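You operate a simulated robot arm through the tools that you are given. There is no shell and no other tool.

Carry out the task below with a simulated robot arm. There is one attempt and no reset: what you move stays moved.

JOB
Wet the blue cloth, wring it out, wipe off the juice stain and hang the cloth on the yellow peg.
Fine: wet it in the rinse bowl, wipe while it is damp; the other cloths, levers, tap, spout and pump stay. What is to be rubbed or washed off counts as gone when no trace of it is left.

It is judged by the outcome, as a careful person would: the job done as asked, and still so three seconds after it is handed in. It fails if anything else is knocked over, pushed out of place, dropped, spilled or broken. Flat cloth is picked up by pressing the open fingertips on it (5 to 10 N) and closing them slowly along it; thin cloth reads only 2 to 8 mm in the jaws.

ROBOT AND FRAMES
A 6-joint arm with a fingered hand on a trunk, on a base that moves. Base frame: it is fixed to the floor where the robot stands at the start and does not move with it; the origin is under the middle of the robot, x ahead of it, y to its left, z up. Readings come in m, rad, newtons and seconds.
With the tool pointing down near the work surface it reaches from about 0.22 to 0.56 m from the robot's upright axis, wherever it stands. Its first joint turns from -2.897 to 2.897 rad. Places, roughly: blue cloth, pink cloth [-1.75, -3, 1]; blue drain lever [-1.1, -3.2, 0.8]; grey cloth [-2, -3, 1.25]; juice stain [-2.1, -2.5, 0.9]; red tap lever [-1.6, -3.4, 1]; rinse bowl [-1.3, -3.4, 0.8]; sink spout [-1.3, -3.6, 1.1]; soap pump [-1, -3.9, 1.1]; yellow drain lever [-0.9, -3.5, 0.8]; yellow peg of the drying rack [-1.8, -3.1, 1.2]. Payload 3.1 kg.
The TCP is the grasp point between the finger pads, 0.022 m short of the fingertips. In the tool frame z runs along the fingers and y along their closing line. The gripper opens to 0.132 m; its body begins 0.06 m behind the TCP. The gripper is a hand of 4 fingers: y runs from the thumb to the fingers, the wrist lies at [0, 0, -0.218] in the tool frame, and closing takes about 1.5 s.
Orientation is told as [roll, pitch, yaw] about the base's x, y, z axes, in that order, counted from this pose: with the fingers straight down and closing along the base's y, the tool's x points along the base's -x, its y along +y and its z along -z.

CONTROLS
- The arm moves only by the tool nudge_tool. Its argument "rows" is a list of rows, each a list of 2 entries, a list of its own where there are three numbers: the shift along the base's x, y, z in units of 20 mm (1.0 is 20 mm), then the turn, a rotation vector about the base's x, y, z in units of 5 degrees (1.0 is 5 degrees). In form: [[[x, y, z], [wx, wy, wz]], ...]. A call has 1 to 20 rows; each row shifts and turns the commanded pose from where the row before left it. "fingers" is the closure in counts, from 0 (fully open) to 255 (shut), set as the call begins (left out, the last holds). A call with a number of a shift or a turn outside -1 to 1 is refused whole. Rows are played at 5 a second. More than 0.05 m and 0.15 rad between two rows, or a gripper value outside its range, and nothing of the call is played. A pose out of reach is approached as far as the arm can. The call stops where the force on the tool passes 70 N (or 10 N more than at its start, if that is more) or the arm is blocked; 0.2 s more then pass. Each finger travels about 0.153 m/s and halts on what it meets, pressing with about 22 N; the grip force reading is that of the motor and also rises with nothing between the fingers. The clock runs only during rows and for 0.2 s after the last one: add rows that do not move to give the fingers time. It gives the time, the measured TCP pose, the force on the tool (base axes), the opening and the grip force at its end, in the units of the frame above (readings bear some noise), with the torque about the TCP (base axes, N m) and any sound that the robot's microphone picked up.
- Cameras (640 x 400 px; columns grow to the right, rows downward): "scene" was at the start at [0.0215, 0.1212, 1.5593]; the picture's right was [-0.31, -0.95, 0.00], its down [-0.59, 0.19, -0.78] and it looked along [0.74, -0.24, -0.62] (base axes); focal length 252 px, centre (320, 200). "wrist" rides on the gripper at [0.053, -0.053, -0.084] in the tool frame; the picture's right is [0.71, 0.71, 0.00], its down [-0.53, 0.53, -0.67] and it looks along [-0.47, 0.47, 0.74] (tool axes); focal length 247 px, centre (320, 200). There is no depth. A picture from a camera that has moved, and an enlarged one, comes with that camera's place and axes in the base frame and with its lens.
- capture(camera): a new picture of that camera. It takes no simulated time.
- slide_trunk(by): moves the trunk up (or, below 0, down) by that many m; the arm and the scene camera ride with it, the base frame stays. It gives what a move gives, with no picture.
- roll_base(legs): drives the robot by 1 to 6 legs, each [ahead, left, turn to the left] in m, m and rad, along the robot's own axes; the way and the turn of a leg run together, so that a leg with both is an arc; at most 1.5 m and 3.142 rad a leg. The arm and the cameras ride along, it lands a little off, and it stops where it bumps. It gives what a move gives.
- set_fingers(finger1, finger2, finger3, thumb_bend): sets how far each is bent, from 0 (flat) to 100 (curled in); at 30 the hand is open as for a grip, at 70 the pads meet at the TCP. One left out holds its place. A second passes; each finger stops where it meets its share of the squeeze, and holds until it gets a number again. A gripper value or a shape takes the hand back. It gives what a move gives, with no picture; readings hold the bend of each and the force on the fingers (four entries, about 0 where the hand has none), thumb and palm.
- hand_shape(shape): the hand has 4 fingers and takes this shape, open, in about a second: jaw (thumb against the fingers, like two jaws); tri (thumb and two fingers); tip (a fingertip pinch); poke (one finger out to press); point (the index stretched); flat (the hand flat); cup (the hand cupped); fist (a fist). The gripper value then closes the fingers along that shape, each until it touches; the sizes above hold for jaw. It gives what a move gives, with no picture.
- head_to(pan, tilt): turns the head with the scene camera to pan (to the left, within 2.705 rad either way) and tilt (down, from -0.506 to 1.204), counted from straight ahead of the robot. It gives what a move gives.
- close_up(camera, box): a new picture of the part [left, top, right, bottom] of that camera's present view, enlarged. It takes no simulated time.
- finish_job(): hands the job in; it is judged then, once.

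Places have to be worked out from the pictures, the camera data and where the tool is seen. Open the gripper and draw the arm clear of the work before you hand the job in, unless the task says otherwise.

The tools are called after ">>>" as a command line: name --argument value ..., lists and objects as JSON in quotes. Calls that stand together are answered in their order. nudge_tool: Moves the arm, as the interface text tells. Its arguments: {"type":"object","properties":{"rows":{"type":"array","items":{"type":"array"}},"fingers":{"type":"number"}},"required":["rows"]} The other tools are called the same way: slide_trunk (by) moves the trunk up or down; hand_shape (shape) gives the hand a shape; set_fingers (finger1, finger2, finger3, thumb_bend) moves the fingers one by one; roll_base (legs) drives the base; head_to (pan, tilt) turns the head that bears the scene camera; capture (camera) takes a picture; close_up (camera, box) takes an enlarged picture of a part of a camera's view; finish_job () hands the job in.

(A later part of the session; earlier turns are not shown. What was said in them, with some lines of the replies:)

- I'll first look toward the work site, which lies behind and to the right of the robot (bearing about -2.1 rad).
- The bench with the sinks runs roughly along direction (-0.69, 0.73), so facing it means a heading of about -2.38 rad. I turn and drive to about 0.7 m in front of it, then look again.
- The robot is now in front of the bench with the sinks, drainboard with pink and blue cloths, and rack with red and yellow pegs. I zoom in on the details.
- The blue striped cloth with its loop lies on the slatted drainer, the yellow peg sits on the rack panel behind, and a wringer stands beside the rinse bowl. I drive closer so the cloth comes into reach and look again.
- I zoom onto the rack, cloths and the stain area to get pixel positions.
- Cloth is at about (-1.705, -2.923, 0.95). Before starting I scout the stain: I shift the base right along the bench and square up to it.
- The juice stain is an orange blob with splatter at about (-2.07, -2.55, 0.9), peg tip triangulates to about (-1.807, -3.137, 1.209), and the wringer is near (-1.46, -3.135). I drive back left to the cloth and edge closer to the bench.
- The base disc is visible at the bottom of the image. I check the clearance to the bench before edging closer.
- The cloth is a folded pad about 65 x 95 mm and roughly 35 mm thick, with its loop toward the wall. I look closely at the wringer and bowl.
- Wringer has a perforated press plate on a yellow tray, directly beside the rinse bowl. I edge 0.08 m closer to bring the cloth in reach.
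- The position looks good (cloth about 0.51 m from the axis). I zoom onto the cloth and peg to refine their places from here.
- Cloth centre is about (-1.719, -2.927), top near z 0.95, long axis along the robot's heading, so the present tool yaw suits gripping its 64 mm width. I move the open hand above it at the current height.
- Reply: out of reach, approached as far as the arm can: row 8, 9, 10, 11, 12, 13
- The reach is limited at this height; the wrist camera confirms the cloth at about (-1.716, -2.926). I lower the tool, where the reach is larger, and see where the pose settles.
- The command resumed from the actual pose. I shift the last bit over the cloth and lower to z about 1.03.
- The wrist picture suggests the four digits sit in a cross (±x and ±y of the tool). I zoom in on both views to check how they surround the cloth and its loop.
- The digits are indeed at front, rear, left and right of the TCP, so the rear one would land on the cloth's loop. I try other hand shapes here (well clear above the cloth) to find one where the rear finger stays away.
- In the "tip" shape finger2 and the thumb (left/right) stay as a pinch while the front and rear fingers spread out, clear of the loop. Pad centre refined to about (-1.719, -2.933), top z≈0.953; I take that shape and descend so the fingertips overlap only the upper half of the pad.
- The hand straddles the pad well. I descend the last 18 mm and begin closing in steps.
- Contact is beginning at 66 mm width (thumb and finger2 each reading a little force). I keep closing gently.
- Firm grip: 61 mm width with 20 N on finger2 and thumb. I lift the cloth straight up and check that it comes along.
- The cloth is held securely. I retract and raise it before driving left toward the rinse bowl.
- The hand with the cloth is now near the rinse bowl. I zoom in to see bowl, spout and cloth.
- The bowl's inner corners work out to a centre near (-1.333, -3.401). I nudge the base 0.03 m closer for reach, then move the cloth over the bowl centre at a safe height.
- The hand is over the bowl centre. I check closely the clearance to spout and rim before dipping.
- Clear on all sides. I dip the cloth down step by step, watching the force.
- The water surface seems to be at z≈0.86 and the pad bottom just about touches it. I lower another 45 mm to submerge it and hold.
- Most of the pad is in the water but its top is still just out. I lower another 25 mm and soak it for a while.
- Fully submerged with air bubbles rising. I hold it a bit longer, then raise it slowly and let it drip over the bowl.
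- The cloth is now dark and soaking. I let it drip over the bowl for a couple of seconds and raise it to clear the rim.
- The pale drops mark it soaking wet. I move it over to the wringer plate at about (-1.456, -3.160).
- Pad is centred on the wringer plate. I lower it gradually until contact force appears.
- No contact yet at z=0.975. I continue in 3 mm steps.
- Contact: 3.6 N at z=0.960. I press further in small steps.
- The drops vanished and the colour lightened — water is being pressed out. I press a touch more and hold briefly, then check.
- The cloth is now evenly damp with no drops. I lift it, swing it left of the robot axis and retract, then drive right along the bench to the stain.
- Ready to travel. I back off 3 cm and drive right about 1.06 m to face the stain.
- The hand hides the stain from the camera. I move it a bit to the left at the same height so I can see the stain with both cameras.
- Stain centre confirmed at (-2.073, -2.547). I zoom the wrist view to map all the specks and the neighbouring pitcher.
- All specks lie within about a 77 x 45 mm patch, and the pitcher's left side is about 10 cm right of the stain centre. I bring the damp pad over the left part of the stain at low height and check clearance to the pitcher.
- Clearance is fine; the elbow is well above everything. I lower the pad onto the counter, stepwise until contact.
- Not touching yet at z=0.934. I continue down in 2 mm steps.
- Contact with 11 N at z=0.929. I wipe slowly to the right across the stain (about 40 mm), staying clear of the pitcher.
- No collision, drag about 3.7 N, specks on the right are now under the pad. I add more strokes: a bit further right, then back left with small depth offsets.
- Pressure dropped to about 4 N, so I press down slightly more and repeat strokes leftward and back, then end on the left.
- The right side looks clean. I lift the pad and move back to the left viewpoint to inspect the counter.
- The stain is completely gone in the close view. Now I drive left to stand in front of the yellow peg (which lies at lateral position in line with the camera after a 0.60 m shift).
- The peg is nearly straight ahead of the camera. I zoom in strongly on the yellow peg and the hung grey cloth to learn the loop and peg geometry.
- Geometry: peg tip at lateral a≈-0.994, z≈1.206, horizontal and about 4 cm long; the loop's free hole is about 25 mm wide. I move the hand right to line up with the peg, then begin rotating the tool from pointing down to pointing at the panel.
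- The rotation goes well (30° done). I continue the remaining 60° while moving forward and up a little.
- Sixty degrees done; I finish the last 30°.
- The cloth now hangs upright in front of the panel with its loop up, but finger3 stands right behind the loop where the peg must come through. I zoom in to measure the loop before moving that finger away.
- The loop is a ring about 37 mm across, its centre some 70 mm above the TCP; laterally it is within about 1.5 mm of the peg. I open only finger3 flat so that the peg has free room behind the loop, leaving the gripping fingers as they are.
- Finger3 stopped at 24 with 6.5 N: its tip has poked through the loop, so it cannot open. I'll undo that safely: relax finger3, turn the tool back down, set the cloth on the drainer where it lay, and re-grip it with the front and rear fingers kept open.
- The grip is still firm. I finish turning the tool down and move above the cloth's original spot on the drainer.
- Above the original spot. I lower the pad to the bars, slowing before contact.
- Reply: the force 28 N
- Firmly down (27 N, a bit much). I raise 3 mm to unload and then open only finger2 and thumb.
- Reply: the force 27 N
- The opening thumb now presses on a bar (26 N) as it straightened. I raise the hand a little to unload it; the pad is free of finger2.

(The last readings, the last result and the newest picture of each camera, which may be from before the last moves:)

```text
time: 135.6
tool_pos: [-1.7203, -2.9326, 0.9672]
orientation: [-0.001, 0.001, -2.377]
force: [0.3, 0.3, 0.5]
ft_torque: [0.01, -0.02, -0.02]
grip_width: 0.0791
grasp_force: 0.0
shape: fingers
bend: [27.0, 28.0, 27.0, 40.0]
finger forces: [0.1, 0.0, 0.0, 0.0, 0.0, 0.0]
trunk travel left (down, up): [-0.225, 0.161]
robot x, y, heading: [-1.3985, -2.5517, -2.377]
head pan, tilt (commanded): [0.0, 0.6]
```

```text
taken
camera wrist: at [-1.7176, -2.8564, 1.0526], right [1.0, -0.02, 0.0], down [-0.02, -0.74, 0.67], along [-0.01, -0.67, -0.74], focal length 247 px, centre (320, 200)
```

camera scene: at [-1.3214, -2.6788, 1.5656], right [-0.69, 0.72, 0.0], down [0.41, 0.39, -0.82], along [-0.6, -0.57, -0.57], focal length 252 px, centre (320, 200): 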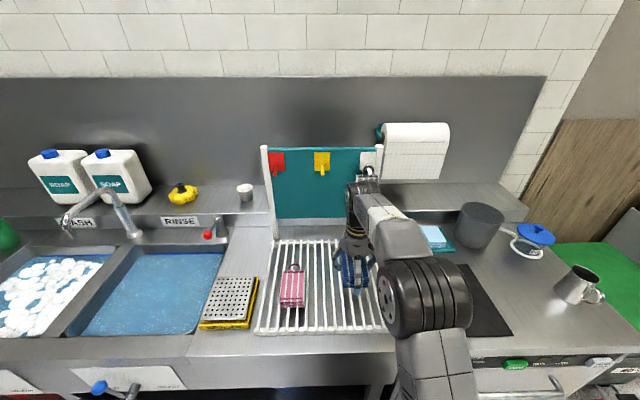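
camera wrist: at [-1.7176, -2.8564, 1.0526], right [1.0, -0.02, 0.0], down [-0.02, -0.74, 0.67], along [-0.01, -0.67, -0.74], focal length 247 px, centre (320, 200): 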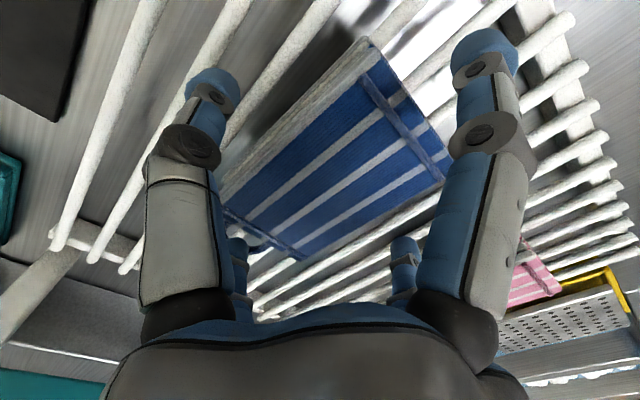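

Unloaded. I raise the hand straight up so finger3 slips out of the loop, and check the pad stays on the bars.

>>> nudge_tool --rows '[[[0, 0, 0.5], [0, 0, 0]], [[0, 0, 0.5], [0, 0, 0]], [[0, 0, 0.5], [0, 0, 0]], [[0, 0, 0.5], [0, 0, 0]], [[0, 0, 0.5], [0, 0, 0]], [[0, 0, 0.5], [0, 0, 0]], [[0, 0, 0], [0, 0, 0]]]'

>>> capture --camera "wrist"

>>> close_up --camera "scene" --box '[250, 190, 410, 340]'

```text
time: 137.2
tool_pos: [-1.7192, -2.9339, 1.0274]
orientation: [0.001, 0.0, -2.377]
force: [-0.3, 0.0, 0.0]
ft_torque: [0.03, 0.0, -0.01]
grip_width: 0.0793
grasp_force: 0.0
shape: fingers
bend: [27.0, 28.0, 27.0, 40.0]
finger forces: [0.1, 0.0, 0.0, 0.0, 0.0, 0.0]
trunk travel left (down, up): [-0.225, 0.161]
robot x, y, heading: [-1.4022, -2.5501, -2.372]
head pan, tilt (commanded): [0.0, 0.6]
```

```text
taken
camera wrist: at [-1.7172, -2.8571, 1.1121], right [1.0, -0.02, 0.0], down [-0.02, -0.74, 0.67], along [-0.01, -0.67, -0.74], focal length 247 px, centre (320, 200)
```

wrist: 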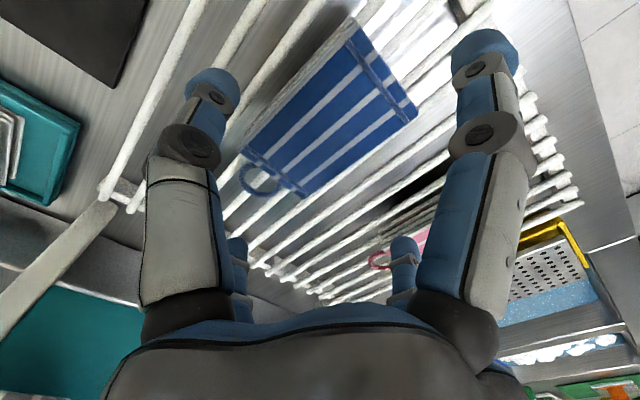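

```text
2.67 times, centred on (330, 265) of scene
camera zoom: at [-1.3214, -2.6788, 1.5656], right [-0.69, 0.72, 0.0], down [0.41, 0.39, -0.82], along [-0.6, -0.57, -0.57], focal length 673 px, centre (293, 27)
```

zoom: 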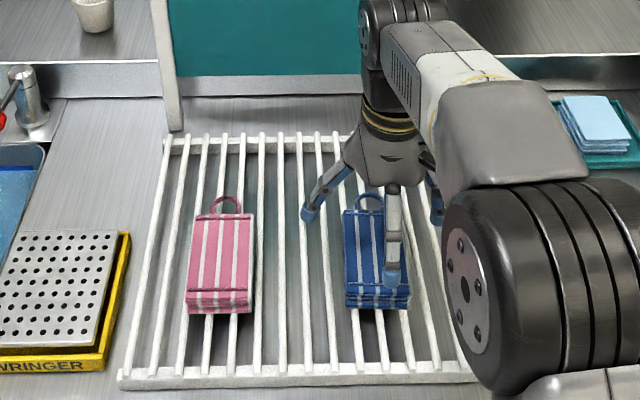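

The cloth lies well aligned on the bars, 3 mm left of the TCP. I now spread finger1 and finger3 flat and open finger2 and thumb, well above the pad, and look.

>>> set_fingers --finger1 0 --finger2 26 --finger3 0 --thumb_bend 30

>>> capture --camera "wrist"

>>> close_up --camera "scene" --box '[250, 150, 410, 300]'

```text
time: 138.2
tool_pos: [-1.7193, -2.9335, 1.0266]
orientation: [0.0, -0.002, -2.377]
force: [0.5, -0.4, 0.0]
ft_torque: [-0.02, 0.01, 0.01]
grip_width: 0.1076
grasp_force: 0.1
shape: fingers
bend: [1.0, 26.0, 1.0, 30.0]
finger forces: [0.0, 0.0, 0.0, 0.1, 0.1, 0.0]
trunk travel left (down, up): [-0.225, 0.161]
robot x, y, heading: [-1.4005, -2.5539, -2.377]
head pan, tilt (commanded): [0.0, 0.6]
```

```text
taken
camera wrist: at [-1.7172, -2.8571, 1.1119], right [1.0, -0.02, 0.0], down [-0.02, -0.74, 0.67], along [-0.01, -0.67, -0.74], focal length 247 px, centre (320, 200)
```

wrist: 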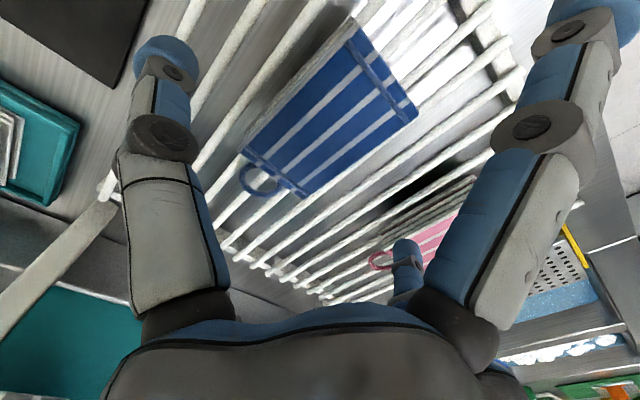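

```text
2.67 times, centred on (330, 225) of scene
camera zoom: at [-1.3213, -2.6787, 1.5656], right [-0.69, 0.72, 0.0], down [0.41, 0.39, -0.83], along [-0.6, -0.57, -0.56], focal length 673 px, centre (293, 133)
```

zoom: 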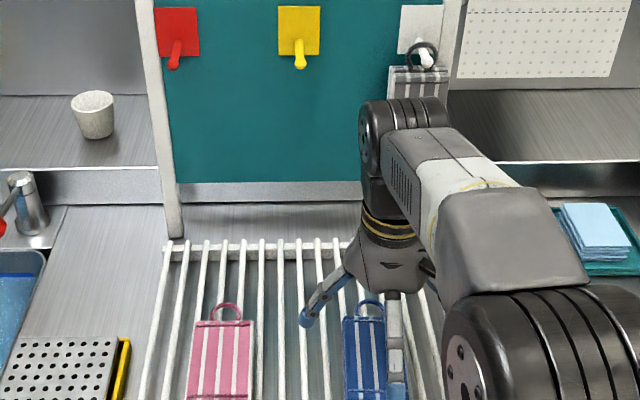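

Fingers 1 and 3 are now splayed clear of the loop. I descend again, shifted about 9 mm toward the loop end to leave more room for the peg later, and stop with the fingertips overlapping the upper half of the pad.

>>> nudge_tool --rows '[[[-0.07, -0.19, -1], [0, 0, 0]], [[-0.07, -0.19, -1], [0, 0, 0]], [[0, 0, -0.7], [0, 0, 0]], [[0, 0, -0.4], [0, 0, 0]], [[0, 0, 0], [0, 0, 0]]]'

>>> capture --camera "wrist"

```text
time: 139.3
tool_pos: [-1.7205, -2.9408, 0.9647]
orientation: [0.0, 0.001, -2.377]
force: [-0.5, -0.5, 0.6]
ft_torque: [0.04, 0.01, -0.01]
grip_width: 0.1081
grasp_force: 0.1
shape: fingers
bend: [1.0, 26.0, 1.0, 30.0]
finger forces: [0.0, 0.0, 0.1, 0.0, 0.1, 0.0]
trunk travel left (down, up): [-0.225, 0.161]
robot x, y, heading: [-1.4023, -2.5534, -2.375]
head pan, tilt (commanded): [0.0, 0.6]
```

```text
taken
camera wrist: at [-1.7191, -2.8644, 1.0505], right [1.0, -0.02, 0.0], down [-0.02, -0.74, 0.67], along [-0.01, -0.67, -0.74], focal length 247 px, centre (320, 200)
```

wrist: 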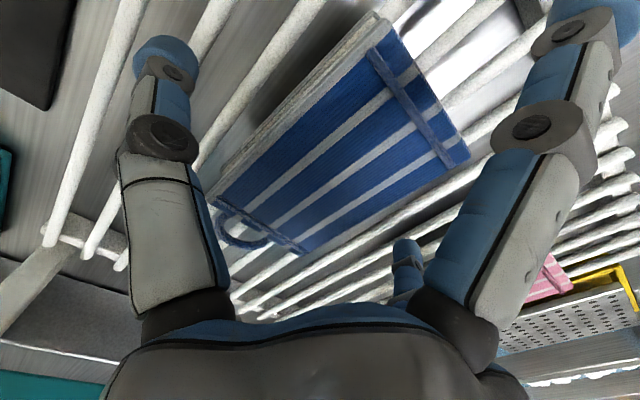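

No contact with the bars. I close thumb and finger2 partway first, then to a squeeze.

>>> set_fingers --finger2 33 --thumb_bend 66

>>> set_fingers --finger2 50 --thumb_bend 72

>>> capture --camera "wrist"

```text
time: 140.3
tool_pos: [-1.7214, -2.9402, 0.9653]
orientation: [0.0, 0.0, -2.376]
force: [0.4, -0.9, -0.5]
ft_torque: [-0.01, -0.01, 0.01]
grip_width: 0.086
grasp_force: 0.1
shape: fingers
bend: [1.0, 33.0, 1.0, 66.0]
finger forces: [0.0, 0.2, 0.0, 0.0, 0.3, 0.1]
trunk travel left (down, up): [-0.225, 0.161]
robot x, y, heading: [-1.4039, -2.5519, -2.377]
head pan, tilt (commanded): [0.0, 0.6]
```

```text
time: 141.3
tool_pos: [-1.7208, -2.9398, 0.9657]
orientation: [-0.001, 0.0, -2.378]
force: [-0.5, -0.3, 0.1]
ft_torque: [0.01, 0.0, -0.03]
grip_width: 0.0857
grasp_force: 7.3
shape: fingers
bend: [1.0, 35.0, 1.0, 67.0]
finger forces: [0.0, 7.9, 0.1, 0.1, 7.0, 0.0]
trunk travel left (down, up): [-0.225, 0.161]
robot x, y, heading: [-1.398, -2.5519, -2.379]
head pan, tilt (commanded): [0.0, 0.6]
```

```text
taken
camera wrist: at [-1.7191, -2.8644, 1.0507], right [1.0, -0.02, 0.0], down [-0.02, -0.74, 0.67], along [-0.01, -0.67, -0.74], focal length 247 px, centre (320, 200)
```

wrist: 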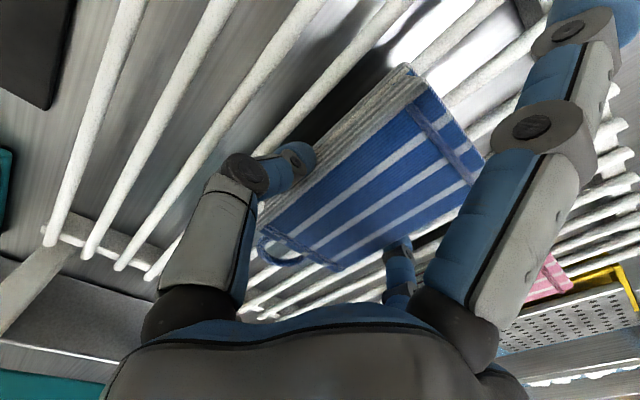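

Thumb and finger2 now squeeze with 7–8 N each, and finger3 is clear of the loop. I lift gently and check that the cloth comes along.

>>> nudge_tool --rows '[[[0, 0, 0.3], [0, 0, 0]], [[0, 0, 0.5], [0, 0, 0]], [[0, 0, 0.7], [0, 0, 0]], [[0, 0, 0], [0, 0, 0]]]'

>>> capture --camera "wrist"

>>> close_up --camera "scene" --box '[250, 190, 410, 340]'

```text
time: 142.3
tool_pos: [-1.7223, -2.9406, 0.9945]
orientation: [-0.001, 0.0, -2.378]
force: [-0.7, 0.5, 0.0]
ft_torque: [0.01, -0.02, 0.02]
grip_width: 0.0857
grasp_force: 6.7
shape: fingers
bend: [1.0, 35.0, 1.0, 67.0]
finger forces: [0.0, 7.0, 0.0, 0.0, 7.1, 0.1]
trunk travel left (down, up): [-0.225, 0.161]
robot x, y, heading: [-1.4018, -2.5528, -2.379]
head pan, tilt (commanded): [0.0, 0.6]
```

```text
taken
camera wrist: at [-1.7215, -2.8639, 1.08], right [1.0, -0.02, 0.0], down [-0.02, -0.74, 0.67], along [-0.01, -0.67, -0.74], focal length 247 px, centre (320, 200)
```

wrist: 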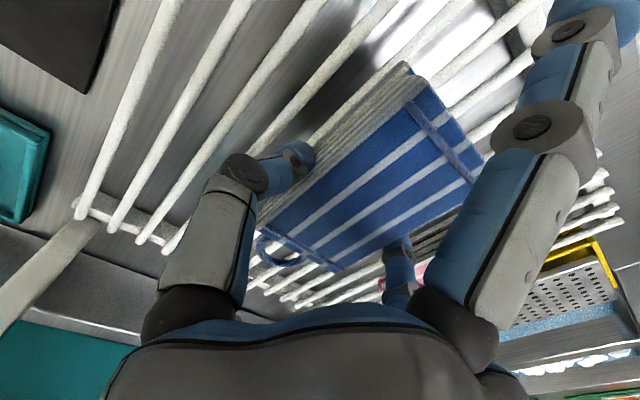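

```text
2.67 times, centred on (330, 265) of scene
camera zoom: at [-1.3214, -2.6789, 1.5656], right [-0.69, 0.72, 0.0], down [0.41, 0.39, -0.82], along [-0.6, -0.57, -0.57], focal length 673 px, centre (293, 27)
```

zoom: 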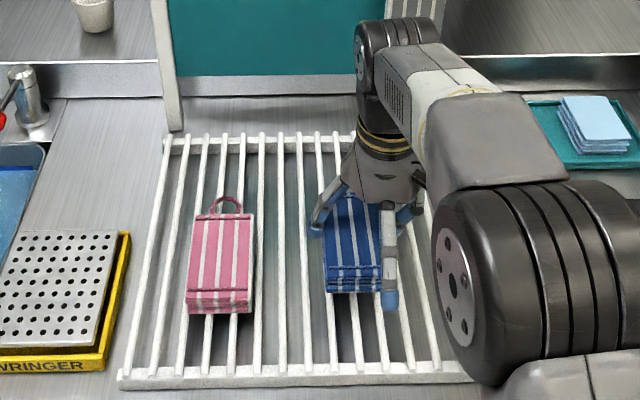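

The cloth is held, slightly turned in the grip. I raise it and move back to the start point for turning the tool toward the panel.

>>> nudge_tool --rows '[[[0, 0, 0.9], [0, 0, 0]], [[0, 0, 0.9], [0, 0, 0]], [[0.85, 0.117, 0.9], [0, 0, 0]], [[0.85, 0.117, 0.9], [0, 0, 0]], [[0.85, 0.117, 0.9], [0, 0, 0]], [[0.85, 0.117, 0.9], [0, 0, 0]], [[0.85, 0.117, 0], [0, 0, 0]], [[0.85, 0.117, 0], [0, 0, 0]], [[0, 0, 0], [0, 0, 0]]]'

>>> nudge_tool --rows '[[[-0.2, -0.193, 0.125], [-0.692, 0.722, 0]], [[-0.2, -0.193, 0.125], [-0.692, 0.722, 0]], [[-0.2, -0.193, 0.125], [-0.692, 0.722, 0]], [[-0.2, -0.193, 0.125], [-0.692, 0.722, 0]], [[-0.2, -0.193, 0.125], [-0.692, 0.722, 0]], [[-0.2, -0.193, 0.125], [-0.692, 0.722, 0]], [[-0.2, -0.193, 0.125], [-0.692, 0.722, 0]], [[-0.2, -0.193, 0.125], [-0.692, 0.722, 0]], [[-0.2, -0.193, 0.125], [-0.692, 0.722, 0]], [[0, 0, 0], [0, 0, 0]]]'

>>> capture --camera "scene"

>>> capture --camera "wrist"

```text
time: 144.3
tool_pos: [-1.6195, -2.9261, 1.1009]
orientation: [0.0, 0.0, -2.376]
force: [0.1, 0.5, 0.1]
ft_torque: [-0.01, 0.02, 0.01]
grip_width: 0.0856
grasp_force: 7.1
shape: fingers
bend: [1.0, 35.0, 1.0, 67.0]
finger forces: [0.0, 7.0, 0.1, 0.1, 7.0, 0.1]
trunk travel left (down, up): [-0.225, 0.161]
robot x, y, heading: [-1.4003, -2.5535, -2.379]
head pan, tilt (commanded): [0.0, 0.6]
```

```text
time: 146.6
tool_pos: [-1.6542, -2.9608, 1.1265]
orientation: [0.0, -0.787, -2.377]
force: [-0.5, 0.2, 0.1]
ft_torque: [0.02, 0.04, -0.02]
grip_width: 0.0855
grasp_force: 7.5
shape: fingers
bend: [1.0, 35.0, 1.0, 67.0]
finger forces: [0.0, 6.8, 0.0, 0.1, 6.9, 0.1]
trunk travel left (down, up): [-0.225, 0.161]
robot x, y, heading: [-1.4027, -2.5496, -2.376]
head pan, tilt (commanded): [0.0, 0.6]
```

```text
taken
camera scene: at [-1.3214, -2.6788, 1.5656], right [-0.69, 0.72, 0.0], down [0.41, 0.39, -0.82], along [-0.6, -0.57, -0.57], focal length 252 px, centre (320, 200)
```

scene: 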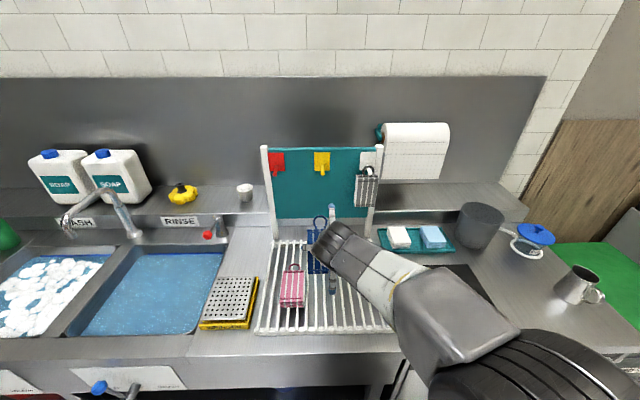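

```text
taken
camera wrist: at [-1.6228, -2.8542, 1.1498], right [0.85, -0.16, -0.5], down [0.44, -0.31, 0.84], along [-0.29, -0.94, -0.19], focal length 247 px, centre (320, 200)
```

wrist: 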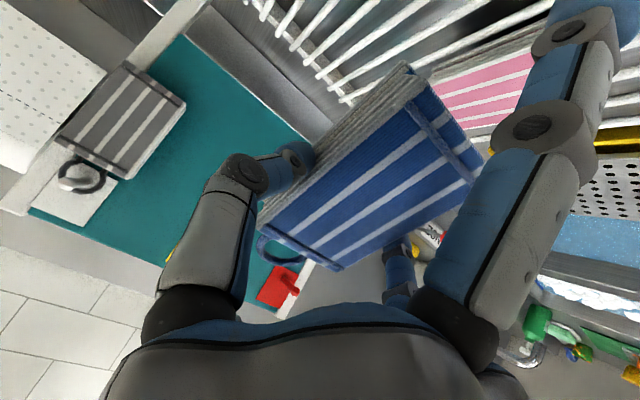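

The grip holds and the loop now stands beside finger3, not behind it. I finish the rotation.

>>> nudge_tool --rows '[[[-0.2, -0.193, 0.125], [-0.692, 0.722, 0]], [[-0.2, -0.193, 0.125], [-0.692, 0.722, 0]], [[-0.2, -0.193, 0.125], [-0.692, 0.722, 0]], [[-0.2, -0.193, 0.125], [-0.692, 0.722, 0]], [[-0.2, -0.193, 0.125], [-0.692, 0.722, 0]], [[-0.2, -0.193, 0.125], [-0.692, 0.722, 0]], [[-0.2, -0.193, 0.125], [-0.692, 0.722, 0]], [[-0.2, -0.193, 0.125], [-0.692, 0.722, 0]], [[-0.2, -0.193, 0.125], [-0.692, 0.722, 0]], [[0, 0, 0], [0, 0, 0]]]'

>>> close_up --camera "scene" --box '[270, 140, 380, 250]'

>>> capture --camera "wrist"

```text
time: 148.8
tool_pos: [-1.6917, -2.9969, 1.1485]
orientation: [3.105, -1.57, 0.801]
force: [0.3, 0.3, -0.5]
ft_torque: [0.0, -0.02, 0.01]
grip_width: 0.0858
grasp_force: 6.1
shape: fingers
bend: [1.0, 35.0, 1.0, 67.0]
finger forces: [0.1, 6.6, 0.1, 0.0, 6.5, 0.0]
trunk travel left (down, up): [-0.225, 0.161]
robot x, y, heading: [-1.3988, -2.5562, -2.377]
head pan, tilt (commanded): [0.0, 0.6]
```

```text
3.64 times, centred on (325, 195) of scene
camera zoom: at [-1.3212, -2.6785, 1.5656], right [-0.69, 0.72, 0.0], down [0.41, 0.39, -0.83], along [-0.6, -0.57, -0.56], focal length 918 px, centre (302, 218)
```

zoom: 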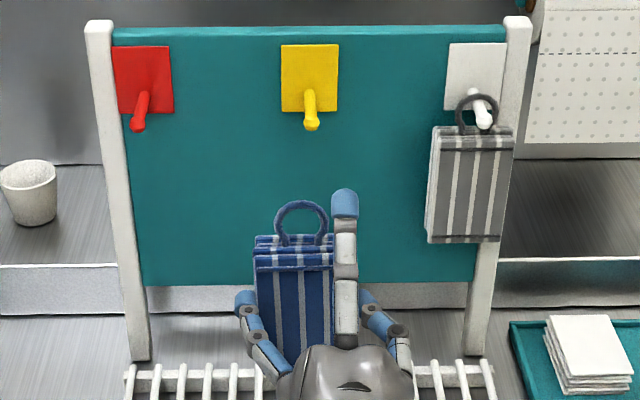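

```text
taken
camera wrist: at [-1.6674, -2.8987, 1.0967], right [0.49, -0.51, -0.71], down [0.85, 0.08, 0.52], along [-0.21, -0.86, 0.47], focal length 247 px, centre (320, 200)
```

wrist: 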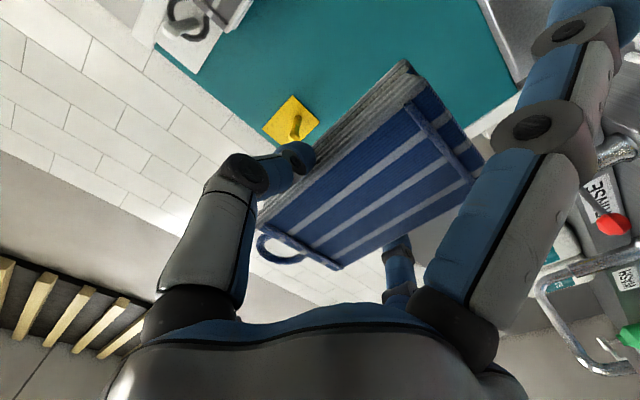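

Excellent view: the ring centre sits at about peg height (z≈1.210), about 8 mm too far left. I refresh the squeeze, then advance toward the peg with an 8 mm shift to the right, stopping short of it.

>>> set_fingers --finger2 52 --thumb_bend 74

>>> nudge_tool --rows '[[[-0.735, -0.619, 0], [0, 0, 0]], [[-0.735, -0.619, 0], [0, 0, 0]], [[-0.735, -0.619, 0], [0, 0, 0]], [[-0.735, -0.619, 0], [0, 0, 0]], [[-0.735, -0.619, 0], [0, 0, 0]], [[-0.735, -0.619, 0], [0, 0, 0]], [[0, 0, 0], [0, 0, 0]]]'

>>> close_up --camera "scene" --box '[280, 140, 370, 210]'

>>> capture --camera "wrist"

```text
time: 149.8
tool_pos: [-1.6913, -2.9961, 1.148]
orientation: [-1.895, -1.571, -0.484]
force: [-0.3, 0.7, -0.7]
ft_torque: [0.04, -0.04, 0.0]
grip_width: 0.0854
grasp_force: 7.9
shape: fingers
bend: [1.0, 34.0, 1.0, 68.0]
finger forces: [0.0, 7.9, 0.0, 0.1, 7.9, 0.0]
trunk travel left (down, up): [-0.225, 0.161]
robot x, y, heading: [-1.3997, -2.5551, -2.378]
head pan, tilt (commanded): [0.0, 0.6]
```

```text
time: 151.3
tool_pos: [-1.7793, -3.0685, 1.1487]
orientation: [-1.866, -1.57, -0.512]
force: [-0.8, -0.6, -0.8]
ft_torque: [0.02, 0.02, 0.0]
grip_width: 0.0852
grasp_force: 8.2
shape: fingers
bend: [1.0, 34.0, 1.0, 68.0]
finger forces: [0.1, 7.9, 0.1, 0.0, 7.8, 0.0]
trunk travel left (down, up): [-0.225, 0.161]
robot x, y, heading: [-1.4029, -2.5522, -2.38]
head pan, tilt (commanded): [0.0, 0.6]
```

```text
5.71 times, centred on (325, 175) of scene
camera zoom: at [-1.3211, -2.6786, 1.5656], right [-0.69, 0.72, 0.0], down [0.41, 0.39, -0.83], along [-0.6, -0.57, -0.56], focal length 1443 px, centre (291, 343)
```

zoom: 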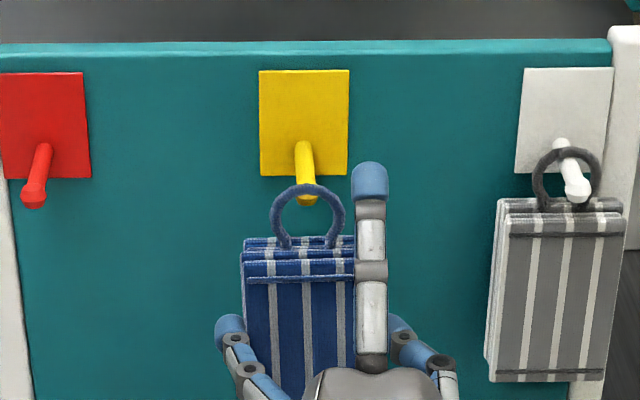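

```text
taken
camera wrist: at [-1.7566, -2.9713, 1.0979], right [0.49, -0.51, -0.71], down [0.85, 0.08, 0.53], along [-0.21, -0.86, 0.47], focal length 247 px, centre (320, 200)
```

wrist: 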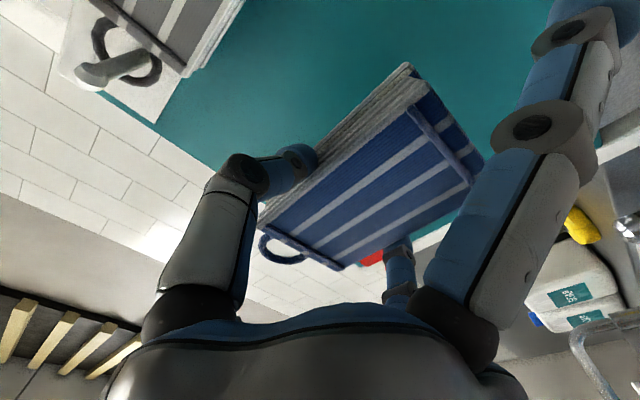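

Ring and peg tip are laterally aligned (both at column 308) and the ring centre is only ~3 mm high. I lower 2 mm and advance 40 mm in small steps so the peg enters the loop.

>>> nudge_tool --rows '[[[-0.2, -0.194, -0.1], [0, 0, 0]], [[-0.359, -0.348, 0], [0, 0, 0]], [[-0.359, -0.348, 0], [0, 0, 0]], [[0, 0, 0], [0, 0, 0]]]'

>>> close_up --camera "scene" --box '[295, 140, 365, 190]'

```text
time: 152.3
tool_pos: [-1.7974, -3.0891, 1.148]
orientation: [-1.417, -1.571, -0.961]
force: [-0.1, 0.0, 0.1]
ft_torque: [0.0, -0.01, 0.01]
grip_width: 0.0856
grasp_force: 7.9
shape: fingers
bend: [1.0, 34.0, 1.0, 68.0]
finger forces: [0.0, 7.9, 0.0, 0.1, 7.7, 0.1]
trunk travel left (down, up): [-0.225, 0.161]
robot x, y, heading: [-1.4043, -2.5511, -2.378]
head pan, tilt (commanded): [0.0, 0.6]
```

```text
8.00 times, centred on (330, 165) of scene
camera zoom: at [-1.3213, -2.6786, 1.5656], right [-0.69, 0.72, 0.0], down [0.41, 0.39, -0.83], along [-0.6, -0.57, -0.56], focal length 2020 px, centre (240, 480)
```

zoom: 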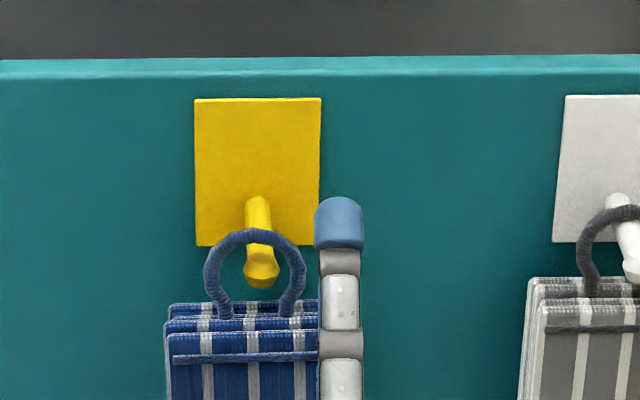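

The peg tip is right inside the ring, about 2 mm right of its centre. I shift 2 mm right and advance another 25 mm.

>>> nudge_tool --rows '[[[-0.3, -0.1, 0], [0, 0, 0]], [[-0.3, -0.29, 0], [0, 0, 0]], [[-0.3, -0.29, 0], [0, 0, 0]], [[0, 0, 0], [0, 0, 0]]]'

>>> close_up --camera "scene" --box '[295, 140, 365, 190]'

>>> capture --camera "wrist"

```text
time: 153.3
tool_pos: [-1.8161, -3.1023, 1.1472]
orientation: [-1.68, -1.571, -0.696]
force: [-0.1, 0.5, -0.7]
ft_torque: [0.04, -0.01, 0.0]
grip_width: 0.0853
grasp_force: 8.2
shape: fingers
bend: [1.0, 34.0, 1.0, 68.0]
finger forces: [0.0, 7.9, 0.0, 0.1, 7.7, 0.0]
trunk travel left (down, up): [-0.225, 0.161]
robot x, y, heading: [-1.4041, -2.5514, -2.378]
head pan, tilt (commanded): [0.0, 0.6]
```

```text
8.00 times, centred on (330, 165) of scene
camera zoom: at [-1.3213, -2.6787, 1.5656], right [-0.69, 0.72, 0.0], down [0.41, 0.39, -0.83], along [-0.6, -0.57, -0.56], focal length 2020 px, centre (240, 480)
```

zoom: 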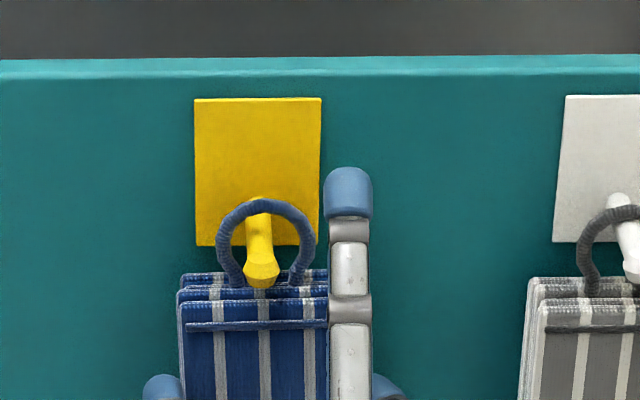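

```text
taken
camera wrist: at [-1.7933, -3.0042, 1.0959], right [0.49, -0.51, -0.71], down [0.85, 0.08, 0.53], along [-0.21, -0.86, 0.47], focal length 247 px, centre (320, 200)
```

wrist: 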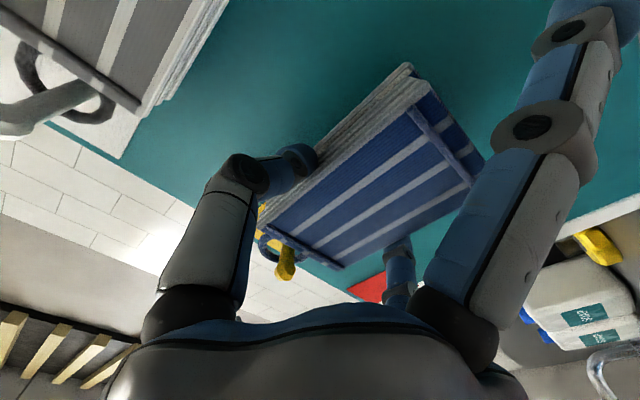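

The peg is through the loop (its tip shows in front of the ring in both views). I advance 8 mm more and then lower about 7 mm so the loop comes to rest on the peg.

>>> nudge_tool --rows '[[[-0.287, -0.278, 0], [0, 0, 0]], [[0, 0, -0.1], [0, 0, 0]], [[0, 0, -0.1], [0, 0, 0]], [[0, 0, -0.1], [0, 0, 0]], [[0, 0, 0], [0, 0, 0]]]'

>>> close_up --camera "scene" --box '[295, 140, 365, 190]'

>>> close_up --camera "scene" --box '[280, 150, 390, 240]'

```text
time: 154.6
tool_pos: [-1.8218, -3.108, 1.1405]
orientation: [-1.312, -1.572, -1.066]
force: [0.4, 0.6, 0.7]
ft_torque: [0.02, 0.0, -0.01]
grip_width: 0.0853
grasp_force: 7.5
shape: fingers
bend: [1.0, 34.0, 1.0, 68.0]
finger forces: [0.1, 7.9, 0.0, 0.1, 7.9, 0.0]
trunk travel left (down, up): [-0.225, 0.161]
robot x, y, heading: [-1.403, -2.5499, -2.375]
head pan, tilt (commanded): [0.0, 0.6]
```

```text
8.00 times, centred on (330, 165) of scene
camera zoom: at [-1.3214, -2.6788, 1.5656], right [-0.69, 0.72, 0.0], down [0.41, 0.39, -0.82], along [-0.6, -0.57, -0.57], focal length 2020 px, centre (240, 480)
```

zoom: 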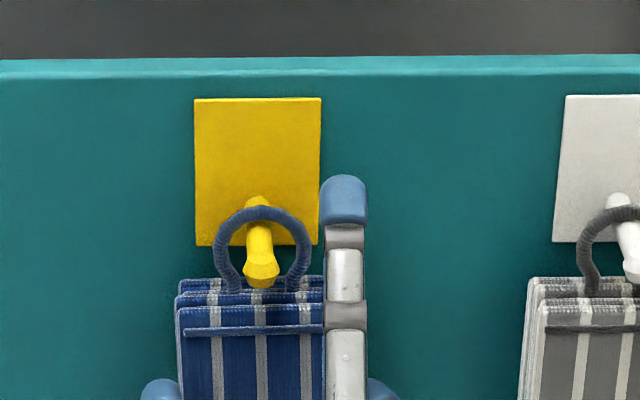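

```text
4.44 times, centred on (335, 195) of scene
camera zoom: at [-1.3214, -2.6788, 1.5656], right [-0.69, 0.72, 0.0], down [0.41, 0.39, -0.82], along [-0.6, -0.57, -0.57], focal length 1122 px, centre (253, 222)
```

zoom: 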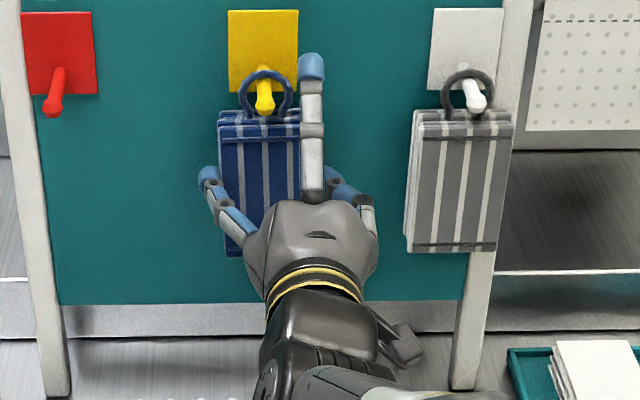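

The blue loop now sits almost exactly like the hung grey one. I lower 2 mm more to check for the peg taking the load.

>>> nudge_tool --rows '[[[0, 0, -0.1], [0, 0, 0]], [[0, 0, 0], [0, 0, 0]]]'

>>> close_up --camera "scene" --box '[295, 140, 365, 190]'

>>> capture --camera "wrist"

```text
time: 155.2
tool_pos: [-1.8228, -3.1075, 1.1393]
orientation: [-2.651, -1.57, 0.273]
force: [-0.8, 0.0, 1.2]
ft_torque: [-0.06, 0.01, 0.01]
grip_width: 0.0852
grasp_force: 7.6
shape: fingers
bend: [1.0, 34.0, 1.0, 68.0]
finger forces: [0.1, 8.0, 0.0, 0.1, 7.7, 0.0]
trunk travel left (down, up): [-0.225, 0.161]
robot x, y, heading: [-1.4022, -2.5475, -2.376]
head pan, tilt (commanded): [0.0, 0.6]
```

```text
8.00 times, centred on (330, 165) of scene
camera zoom: at [-1.3211, -2.6786, 1.5656], right [-0.69, 0.72, 0.0], down [0.41, 0.39, -0.83], along [-0.6, -0.57, -0.56], focal length 2020 px, centre (240, 480)
```

zoom: 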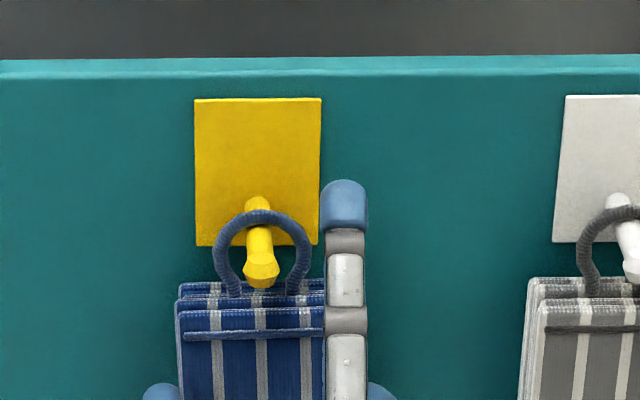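

```text
taken
camera wrist: at [-1.7989, -3.0107, 1.0868], right [0.49, -0.51, -0.71], down [0.85, 0.08, 0.53], along [-0.21, -0.86, 0.47], focal length 247 px, centre (320, 200)
```

wrist: 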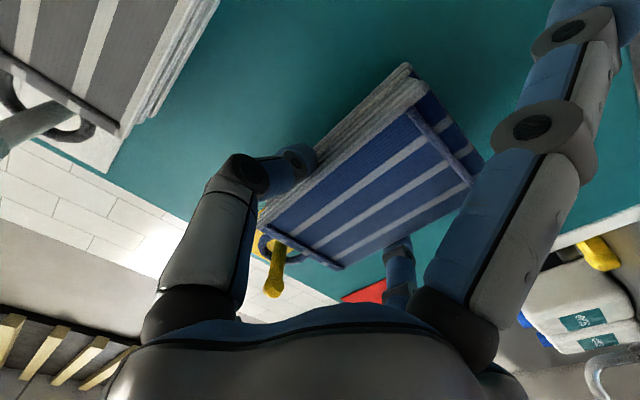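

The peg begins to take load (+1.2 N). I open finger2 and thumb gradually to let the cloth hang.

>>> set_fingers --finger2 30 --thumb_bend 62

>>> close_up --camera "scene" --box '[280, 140, 390, 240]'

>>> capture --camera "wrist"

```text
time: 156.2
tool_pos: [-1.8227, -3.1082, 1.138]
orientation: [-1.722, -1.573, -0.653]
force: [0.3, 0.3, 0.6]
ft_torque: [-0.02, 0.0, -0.01]
grip_width: 0.087
grasp_force: 0.1
shape: fingers
bend: [1.0, 30.0, 1.0, 62.0]
finger forces: [0.0, 0.0, 0.0, 0.0, 0.0, 0.0]
trunk travel left (down, up): [-0.225, 0.161]
robot x, y, heading: [-1.4048, -2.5533, -2.376]
head pan, tilt (commanded): [0.0, 0.6]
```

```text
4.00 times, centred on (335, 190) of scene
camera zoom: at [-1.3213, -2.6787, 1.5656], right [-0.69, 0.72, 0.0], down [0.41, 0.39, -0.83], along [-0.6, -0.57, -0.56], focal length 1010 px, centre (260, 240)
```

zoom: 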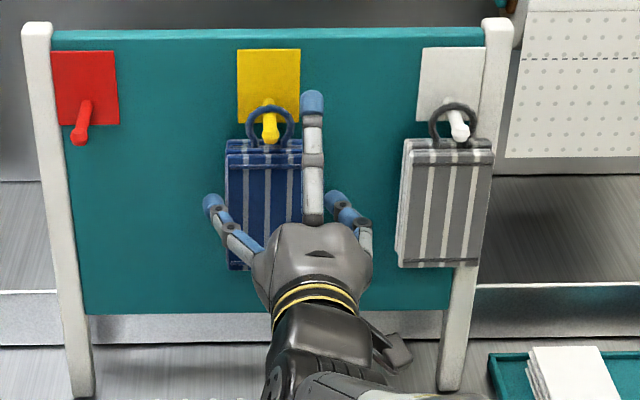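

```text
taken
camera wrist: at [-1.799, -3.0107, 1.0864], right [0.49, -0.51, -0.71], down [0.85, 0.08, 0.53], along [-0.21, -0.86, 0.47], focal length 247 px, centre (320, 200)
```

wrist: 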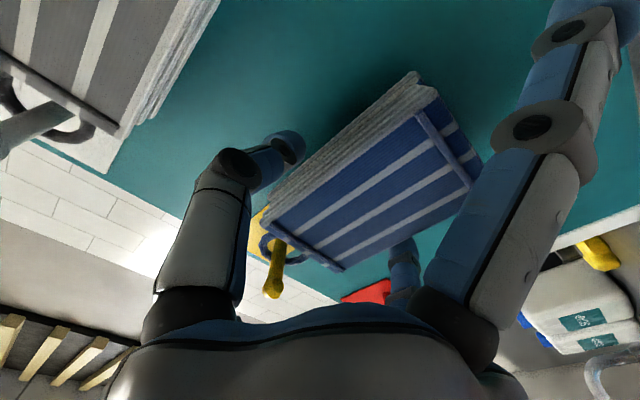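

The cloth hangs freely on the yellow peg with all finger forces zero. I retreat 10 mm straight back, open wider, and then withdraw further.

>>> nudge_tool --rows '[[[0.18, 0.174, 0], [0, 0, 0]], [[0.18, 0.174, 0], [0, 0, 0]], [[0, 0, 0], [0, 0, 0]]]'

>>> set_fingers --finger2 26 --thumb_bend 48

>>> close_up --camera "scene" --box '[280, 140, 390, 240]'

>>> capture --camera "wrist"

```text
time: 156.9
tool_pos: [-1.8146, -3.1022, 1.1381]
orientation: [-1.66, -1.573, -0.719]
force: [0.7, 0.8, 0.6]
ft_torque: [-0.03, -0.02, 0.02]
grip_width: 0.0872
grasp_force: 0.1
shape: fingers
bend: [1.0, 30.0, 1.0, 62.0]
finger forces: [0.0, 0.0, 0.1, 0.1, 0.0, 0.0]
trunk travel left (down, up): [-0.225, 0.161]
robot x, y, heading: [-1.4046, -2.5516, -2.375]
head pan, tilt (commanded): [0.0, 0.6]
```

```text
time: 157.9
tool_pos: [-1.8136, -3.101, 1.1383]
orientation: [-1.696, -1.57, -0.682]
force: [0.0, 0.3, 0.0]
ft_torque: [0.0, 0.02, 0.02]
grip_width: 0.0946
grasp_force: 0.0
shape: fingers
bend: [1.0, 26.0, 1.0, 48.0]
finger forces: [0.0, 0.0, 0.0, 0.0, 0.0, 0.0]
trunk travel left (down, up): [-0.225, 0.161]
robot x, y, heading: [-1.3987, -2.5547, -2.382]
head pan, tilt (commanded): [0.0, 0.6]
```

```text
4.00 times, centred on (335, 190) of scene
camera zoom: at [-1.3213, -2.6787, 1.5656], right [-0.69, 0.72, 0.0], down [0.41, 0.39, -0.83], along [-0.6, -0.57, -0.56], focal length 1010 px, centre (260, 240)
```

zoom: 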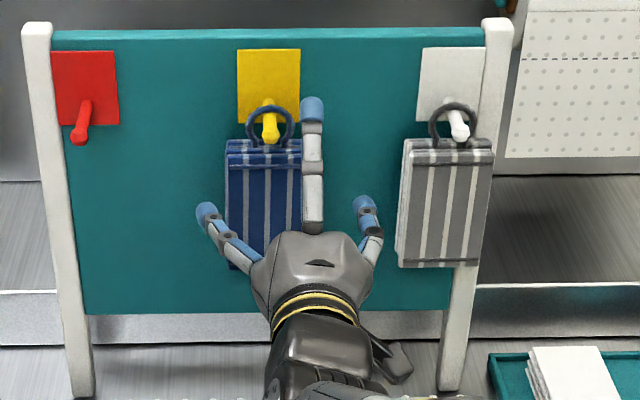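

```text
taken
camera wrist: at [-1.7911, -3.0042, 1.0863], right [0.49, -0.51, -0.71], down [0.85, 0.08, 0.53], along [-0.21, -0.86, 0.47], focal length 247 px, centre (320, 200)
```

wrist: 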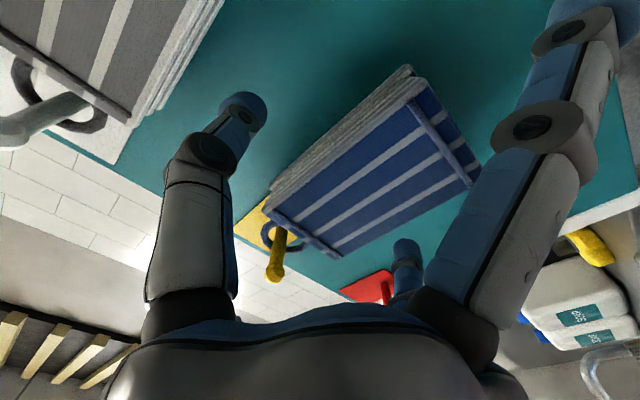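

The hand is fully open around the hanging cloth. I withdraw straight back 0.16 m.

>>> nudge_tool --rows '[[[0.359, 0.348, 0], [0, 0, 0]], [[0.718, 0.696, 0], [0, 0, 0]], [[0.718, 0.696, 0], [0, 0, 0]], [[0.718, 0.696, 0], [0, 0, 0]], [[0.718, 0.696, 0], [0, 0, 0]], [[0.718, 0.696, 0], [0, 0, 0]], [[0.718, 0.696, 0], [0, 0, 0]], [[0.718, 0.696, 0], [0, 0, 0]], [[0, 0, 0], [0, 0, 0]]]'

>>> capture --camera "scene"

>>> close_up --camera "scene" --box '[270, 140, 390, 240]'

```text
time: 159.9
tool_pos: [-1.7085, -2.9971, 1.1377]
orientation: [-1.264, -1.57, -1.113]
force: [0.2, -0.4, 0.7]
ft_torque: [-0.01, -0.02, 0.02]
grip_width: 0.0944
grasp_force: 0.0
shape: fingers
bend: [1.0, 26.0, 1.0, 48.0]
finger forces: [0.1, 0.0, 0.0, 0.0, 0.1, 0.0]
trunk travel left (down, up): [-0.225, 0.161]
robot x, y, heading: [-1.4017, -2.5539, -2.376]
head pan, tilt (commanded): [0.0, 0.6]
```

```text
taken
camera scene: at [-1.3215, -2.679, 1.5656], right [-0.69, 0.72, 0.0], down [0.41, 0.39, -0.82], along [-0.6, -0.57, -0.57], focal length 252 px, centre (320, 200)
```

scene: 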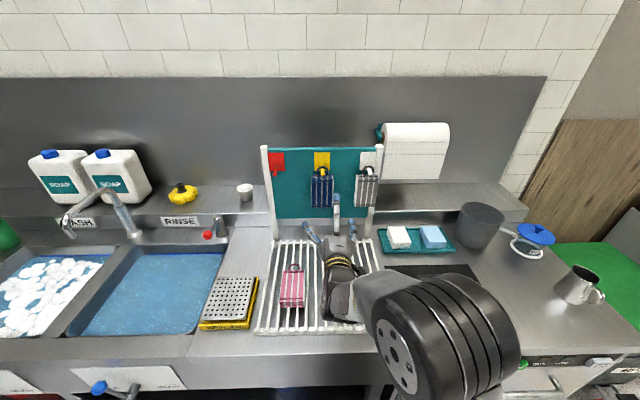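

```text
4.00 times, centred on (330, 190) of scene
camera zoom: at [-1.3215, -2.679, 1.5656], right [-0.69, 0.72, 0.0], down [0.41, 0.39, -0.82], along [-0.6, -0.57, -0.57], focal length 1010 px, centre (280, 240)
```

zoom: 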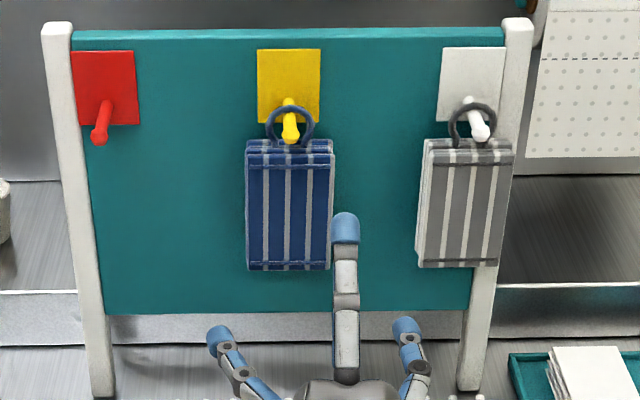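

The blue cloth hangs on the yellow peg just like the grey one. I back the robot away from the bench to draw the arm clear and inspect everything.

>>> roll_base --legs '[[-0.35, 0.0, 0.0]]'

>>> hand_shape --shape "jaw"

>>> nudge_tool --rows '[[[0.2, 0.193, 0], [0.692, -0.722, 0]], [[0.2, 0.193, 0], [0.692, -0.722, 0]], [[0.2, 0.193, 0], [0.692, -0.722, 0]], [[0.2, 0.193, 0], [0.692, -0.722, 0]], [[0.2, 0.193, 0], [0.692, -0.722, 0]], [[0.2, 0.193, 0], [0.692, -0.722, 0]], [[0.2, 0.193, 0], [0.692, -0.722, 0]], [[0.2, 0.193, 0], [0.692, -0.722, 0]], [[0.2, 0.193, 0], [0.692, -0.722, 0]], [[0.2, 0.193, 0], [0.692, -0.722, 0]], [[0.2, 0.193, 0], [0.692, -0.722, 0]], [[0.2, 0.193, 0], [0.692, -0.722, 0]], [[0.2, 0.193, 0], [0.692, -0.722, 0]], [[0.2, 0.193, 0], [0.692, -0.722, 0]], [[0.2, 0.193, 0], [0.692, -0.722, 0]], [[0.2, 0.193, 0], [0.692, -0.722, 0]], [[0.2, 0.193, 0], [0.692, -0.722, 0]], [[0.2, 0.193, 0], [0.692, -0.722, 0]], [[0, 0, 0], [0, 0, 0]]]' --fingers 0

>>> head_to --pan -0.1 --tilt 0.55

>>> capture --camera "scene"

```text
time: 162.2
tool_pos: [-1.4602, -2.7585, 1.1382]
orientation: [-2.592, -1.568, 0.211]
force: [-0.4, 0.6, 0.6]
ft_torque: [0.03, -0.04, -0.01]
grip_width: 0.0946
grasp_force: 0.1
shape: fingers
bend: [1.0, 26.0, 1.0, 48.0]
finger forces: [0.0, 0.0, 0.0, 0.0, 0.1, 0.0]
trunk travel left (down, up): [-0.225, 0.161]
robot x, y, heading: [-1.1531, -2.3197, -2.383]
head pan, tilt (commanded): [0.0, 0.6]
```

```text
time: 163.1
tool_pos: [-1.4616, -2.7588, 1.1377]
orientation: [-1.792, -1.572, -0.586]
force: [0.3, 0.1, -0.1]
ft_torque: [-0.03, 0.02, 0.01]
grip_width: 0.1318
grasp_force: 0.0
shape: jaw
bend: [30.0, 30.0, 30.0, 30.0]
finger forces: [0.1, 0.1, 0.0, 0.0, 0.0, 0.0]
trunk travel left (down, up): [-0.225, 0.161]
robot x, y, heading: [-1.1547, -2.3192, -2.377]
head pan, tilt (commanded): [0.0, 0.6]
```

```text
time: 167.1
tool_pos: [-1.3908, -2.6884, 1.1376]
orientation: [-0.005, 0.002, -2.377]
force: [0.2, 0.3, 0.0]
ft_torque: [0.01, 0.02, -0.01]
grip_width: 0.1319
grasp_force: 0.0
shape: jaw
bend: [30.0, 30.0, 30.0, 30.0]
finger forces: [0.0, 0.0, 0.0, 0.0, 0.0, 0.0]
trunk travel left (down, up): [-0.225, 0.161]
robot x, y, heading: [-1.1541, -2.3145, -2.381]
head pan, tilt (commanded): [0.0, 0.6]
```

```text
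time: 167.8
tool_pos: [-1.3914, -2.6891, 1.1368]
orientation: [-0.004, 0.0, -2.378]
force: [-0.2, -0.4, 0.5]
ft_torque: [-0.01, 0.02, -0.01]
grip_width: 0.132
grasp_force: 0.0
shape: jaw
bend: [30.0, 30.0, 30.0, 30.0]
finger forces: [0.1, 0.1, 0.1, 0.1, 0.0, 0.1]
trunk travel left (down, up): [-0.225, 0.161]
robot x, y, heading: [-1.1546, -2.3177, -2.383]
head pan, tilt (commanded): [-0.099, 0.55]
```

```text
taken
camera scene: at [-1.0812, -2.4367, 1.5701], right [-0.62, 0.79, 0.0], down [0.41, 0.32, -0.85], along [-0.67, -0.52, -0.52], focal length 252 px, centre (320, 200)
```

scene: 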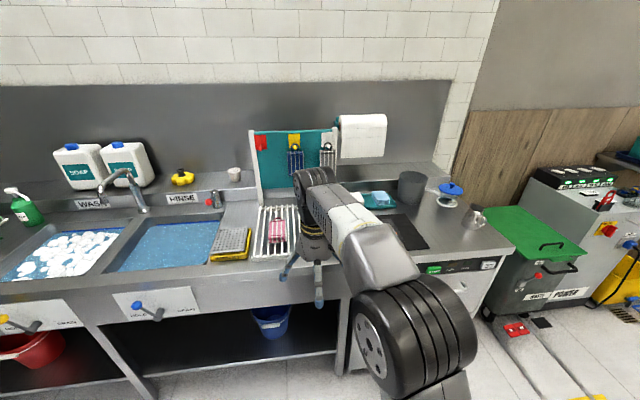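

All objects appear in place. I zoom on the counter where the stain was, the rack, and the wringer area for any remaining trace or drips.

>>> close_up --camera "scene" --box '[370, 160, 530, 270]'

>>> close_up --camera "scene" --box '[240, 120, 350, 200]'

>>> close_up --camera "scene" --box '[90, 170, 300, 300]'

```text
3.64 times, centred on (450, 215) of scene
camera zoom: at [-1.0812, -2.4367, 1.5701], right [-0.62, 0.79, 0.0], down [0.41, 0.32, -0.85], along [-0.67, -0.52, -0.52], focal length 918 px, centre (-153, 146)
```

zoom: 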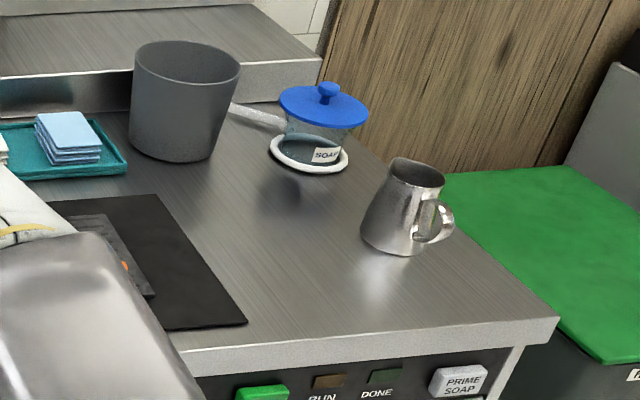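

```text
5.00 times, centred on (295, 160) of scene
camera zoom: at [-1.0812, -2.4367, 1.5701], right [-0.62, 0.79, 0.0], down [0.41, 0.32, -0.85], along [-0.67, -0.52, -0.52], focal length 1262 px, centre (445, 400)
```

zoom: 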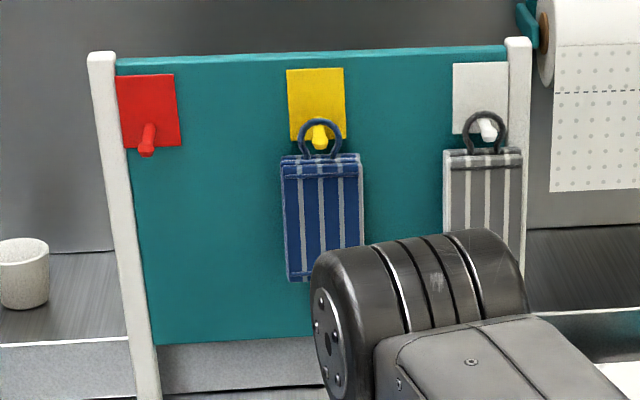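

```text
3.05 times, centred on (195, 235) of scene
camera zoom: at [-1.0812, -2.4367, 1.5701], right [-0.62, 0.79, 0.0], down [0.41, 0.32, -0.85], along [-0.67, -0.52, -0.52], focal length 770 px, centre (701, 93)
```

zoom: 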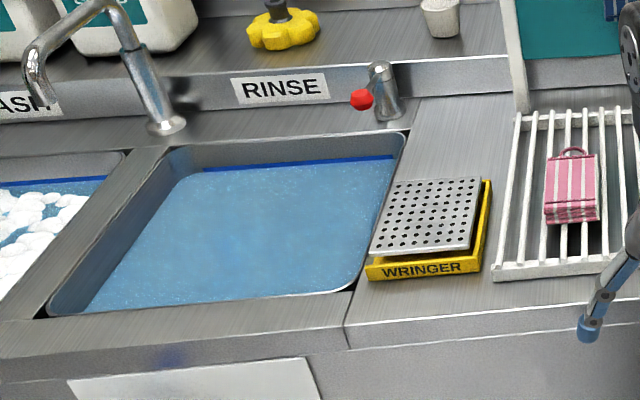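

The counter is spotless, the blue cloth hangs steadily on the yellow peg, and all other items are in place; the hand is open and clear of the bench. I hand the job in.

>>> finish_job

```text
The job is handed in.
```

I wet the blue cloth in the rinse bowl, pressed it out on the wringer, wiped off the juice stain while the cloth was damp, and hung the cloth on the yellow peg. The job is handed in.

- **Stain:** close views show no trace left on the counter, including the small specks around it.
- **Cloth:** it hangs by its loop on the yellow peg, as the grey cloth does on its own peg.
- **Re-grip:** on the first try at hanging, a finger had caught in the loop. I set the cloth back on the drainer briefly and gripped it again; the other things there stayed put.
- **Everything else:** the other cloths, tap, spout and pitcher look unmoved in the last pictures, and I saw no drips or spills. The pump and levers I did not check closely, but nothing touched them.

The hand is open and the arm is drawn clear of the bench.
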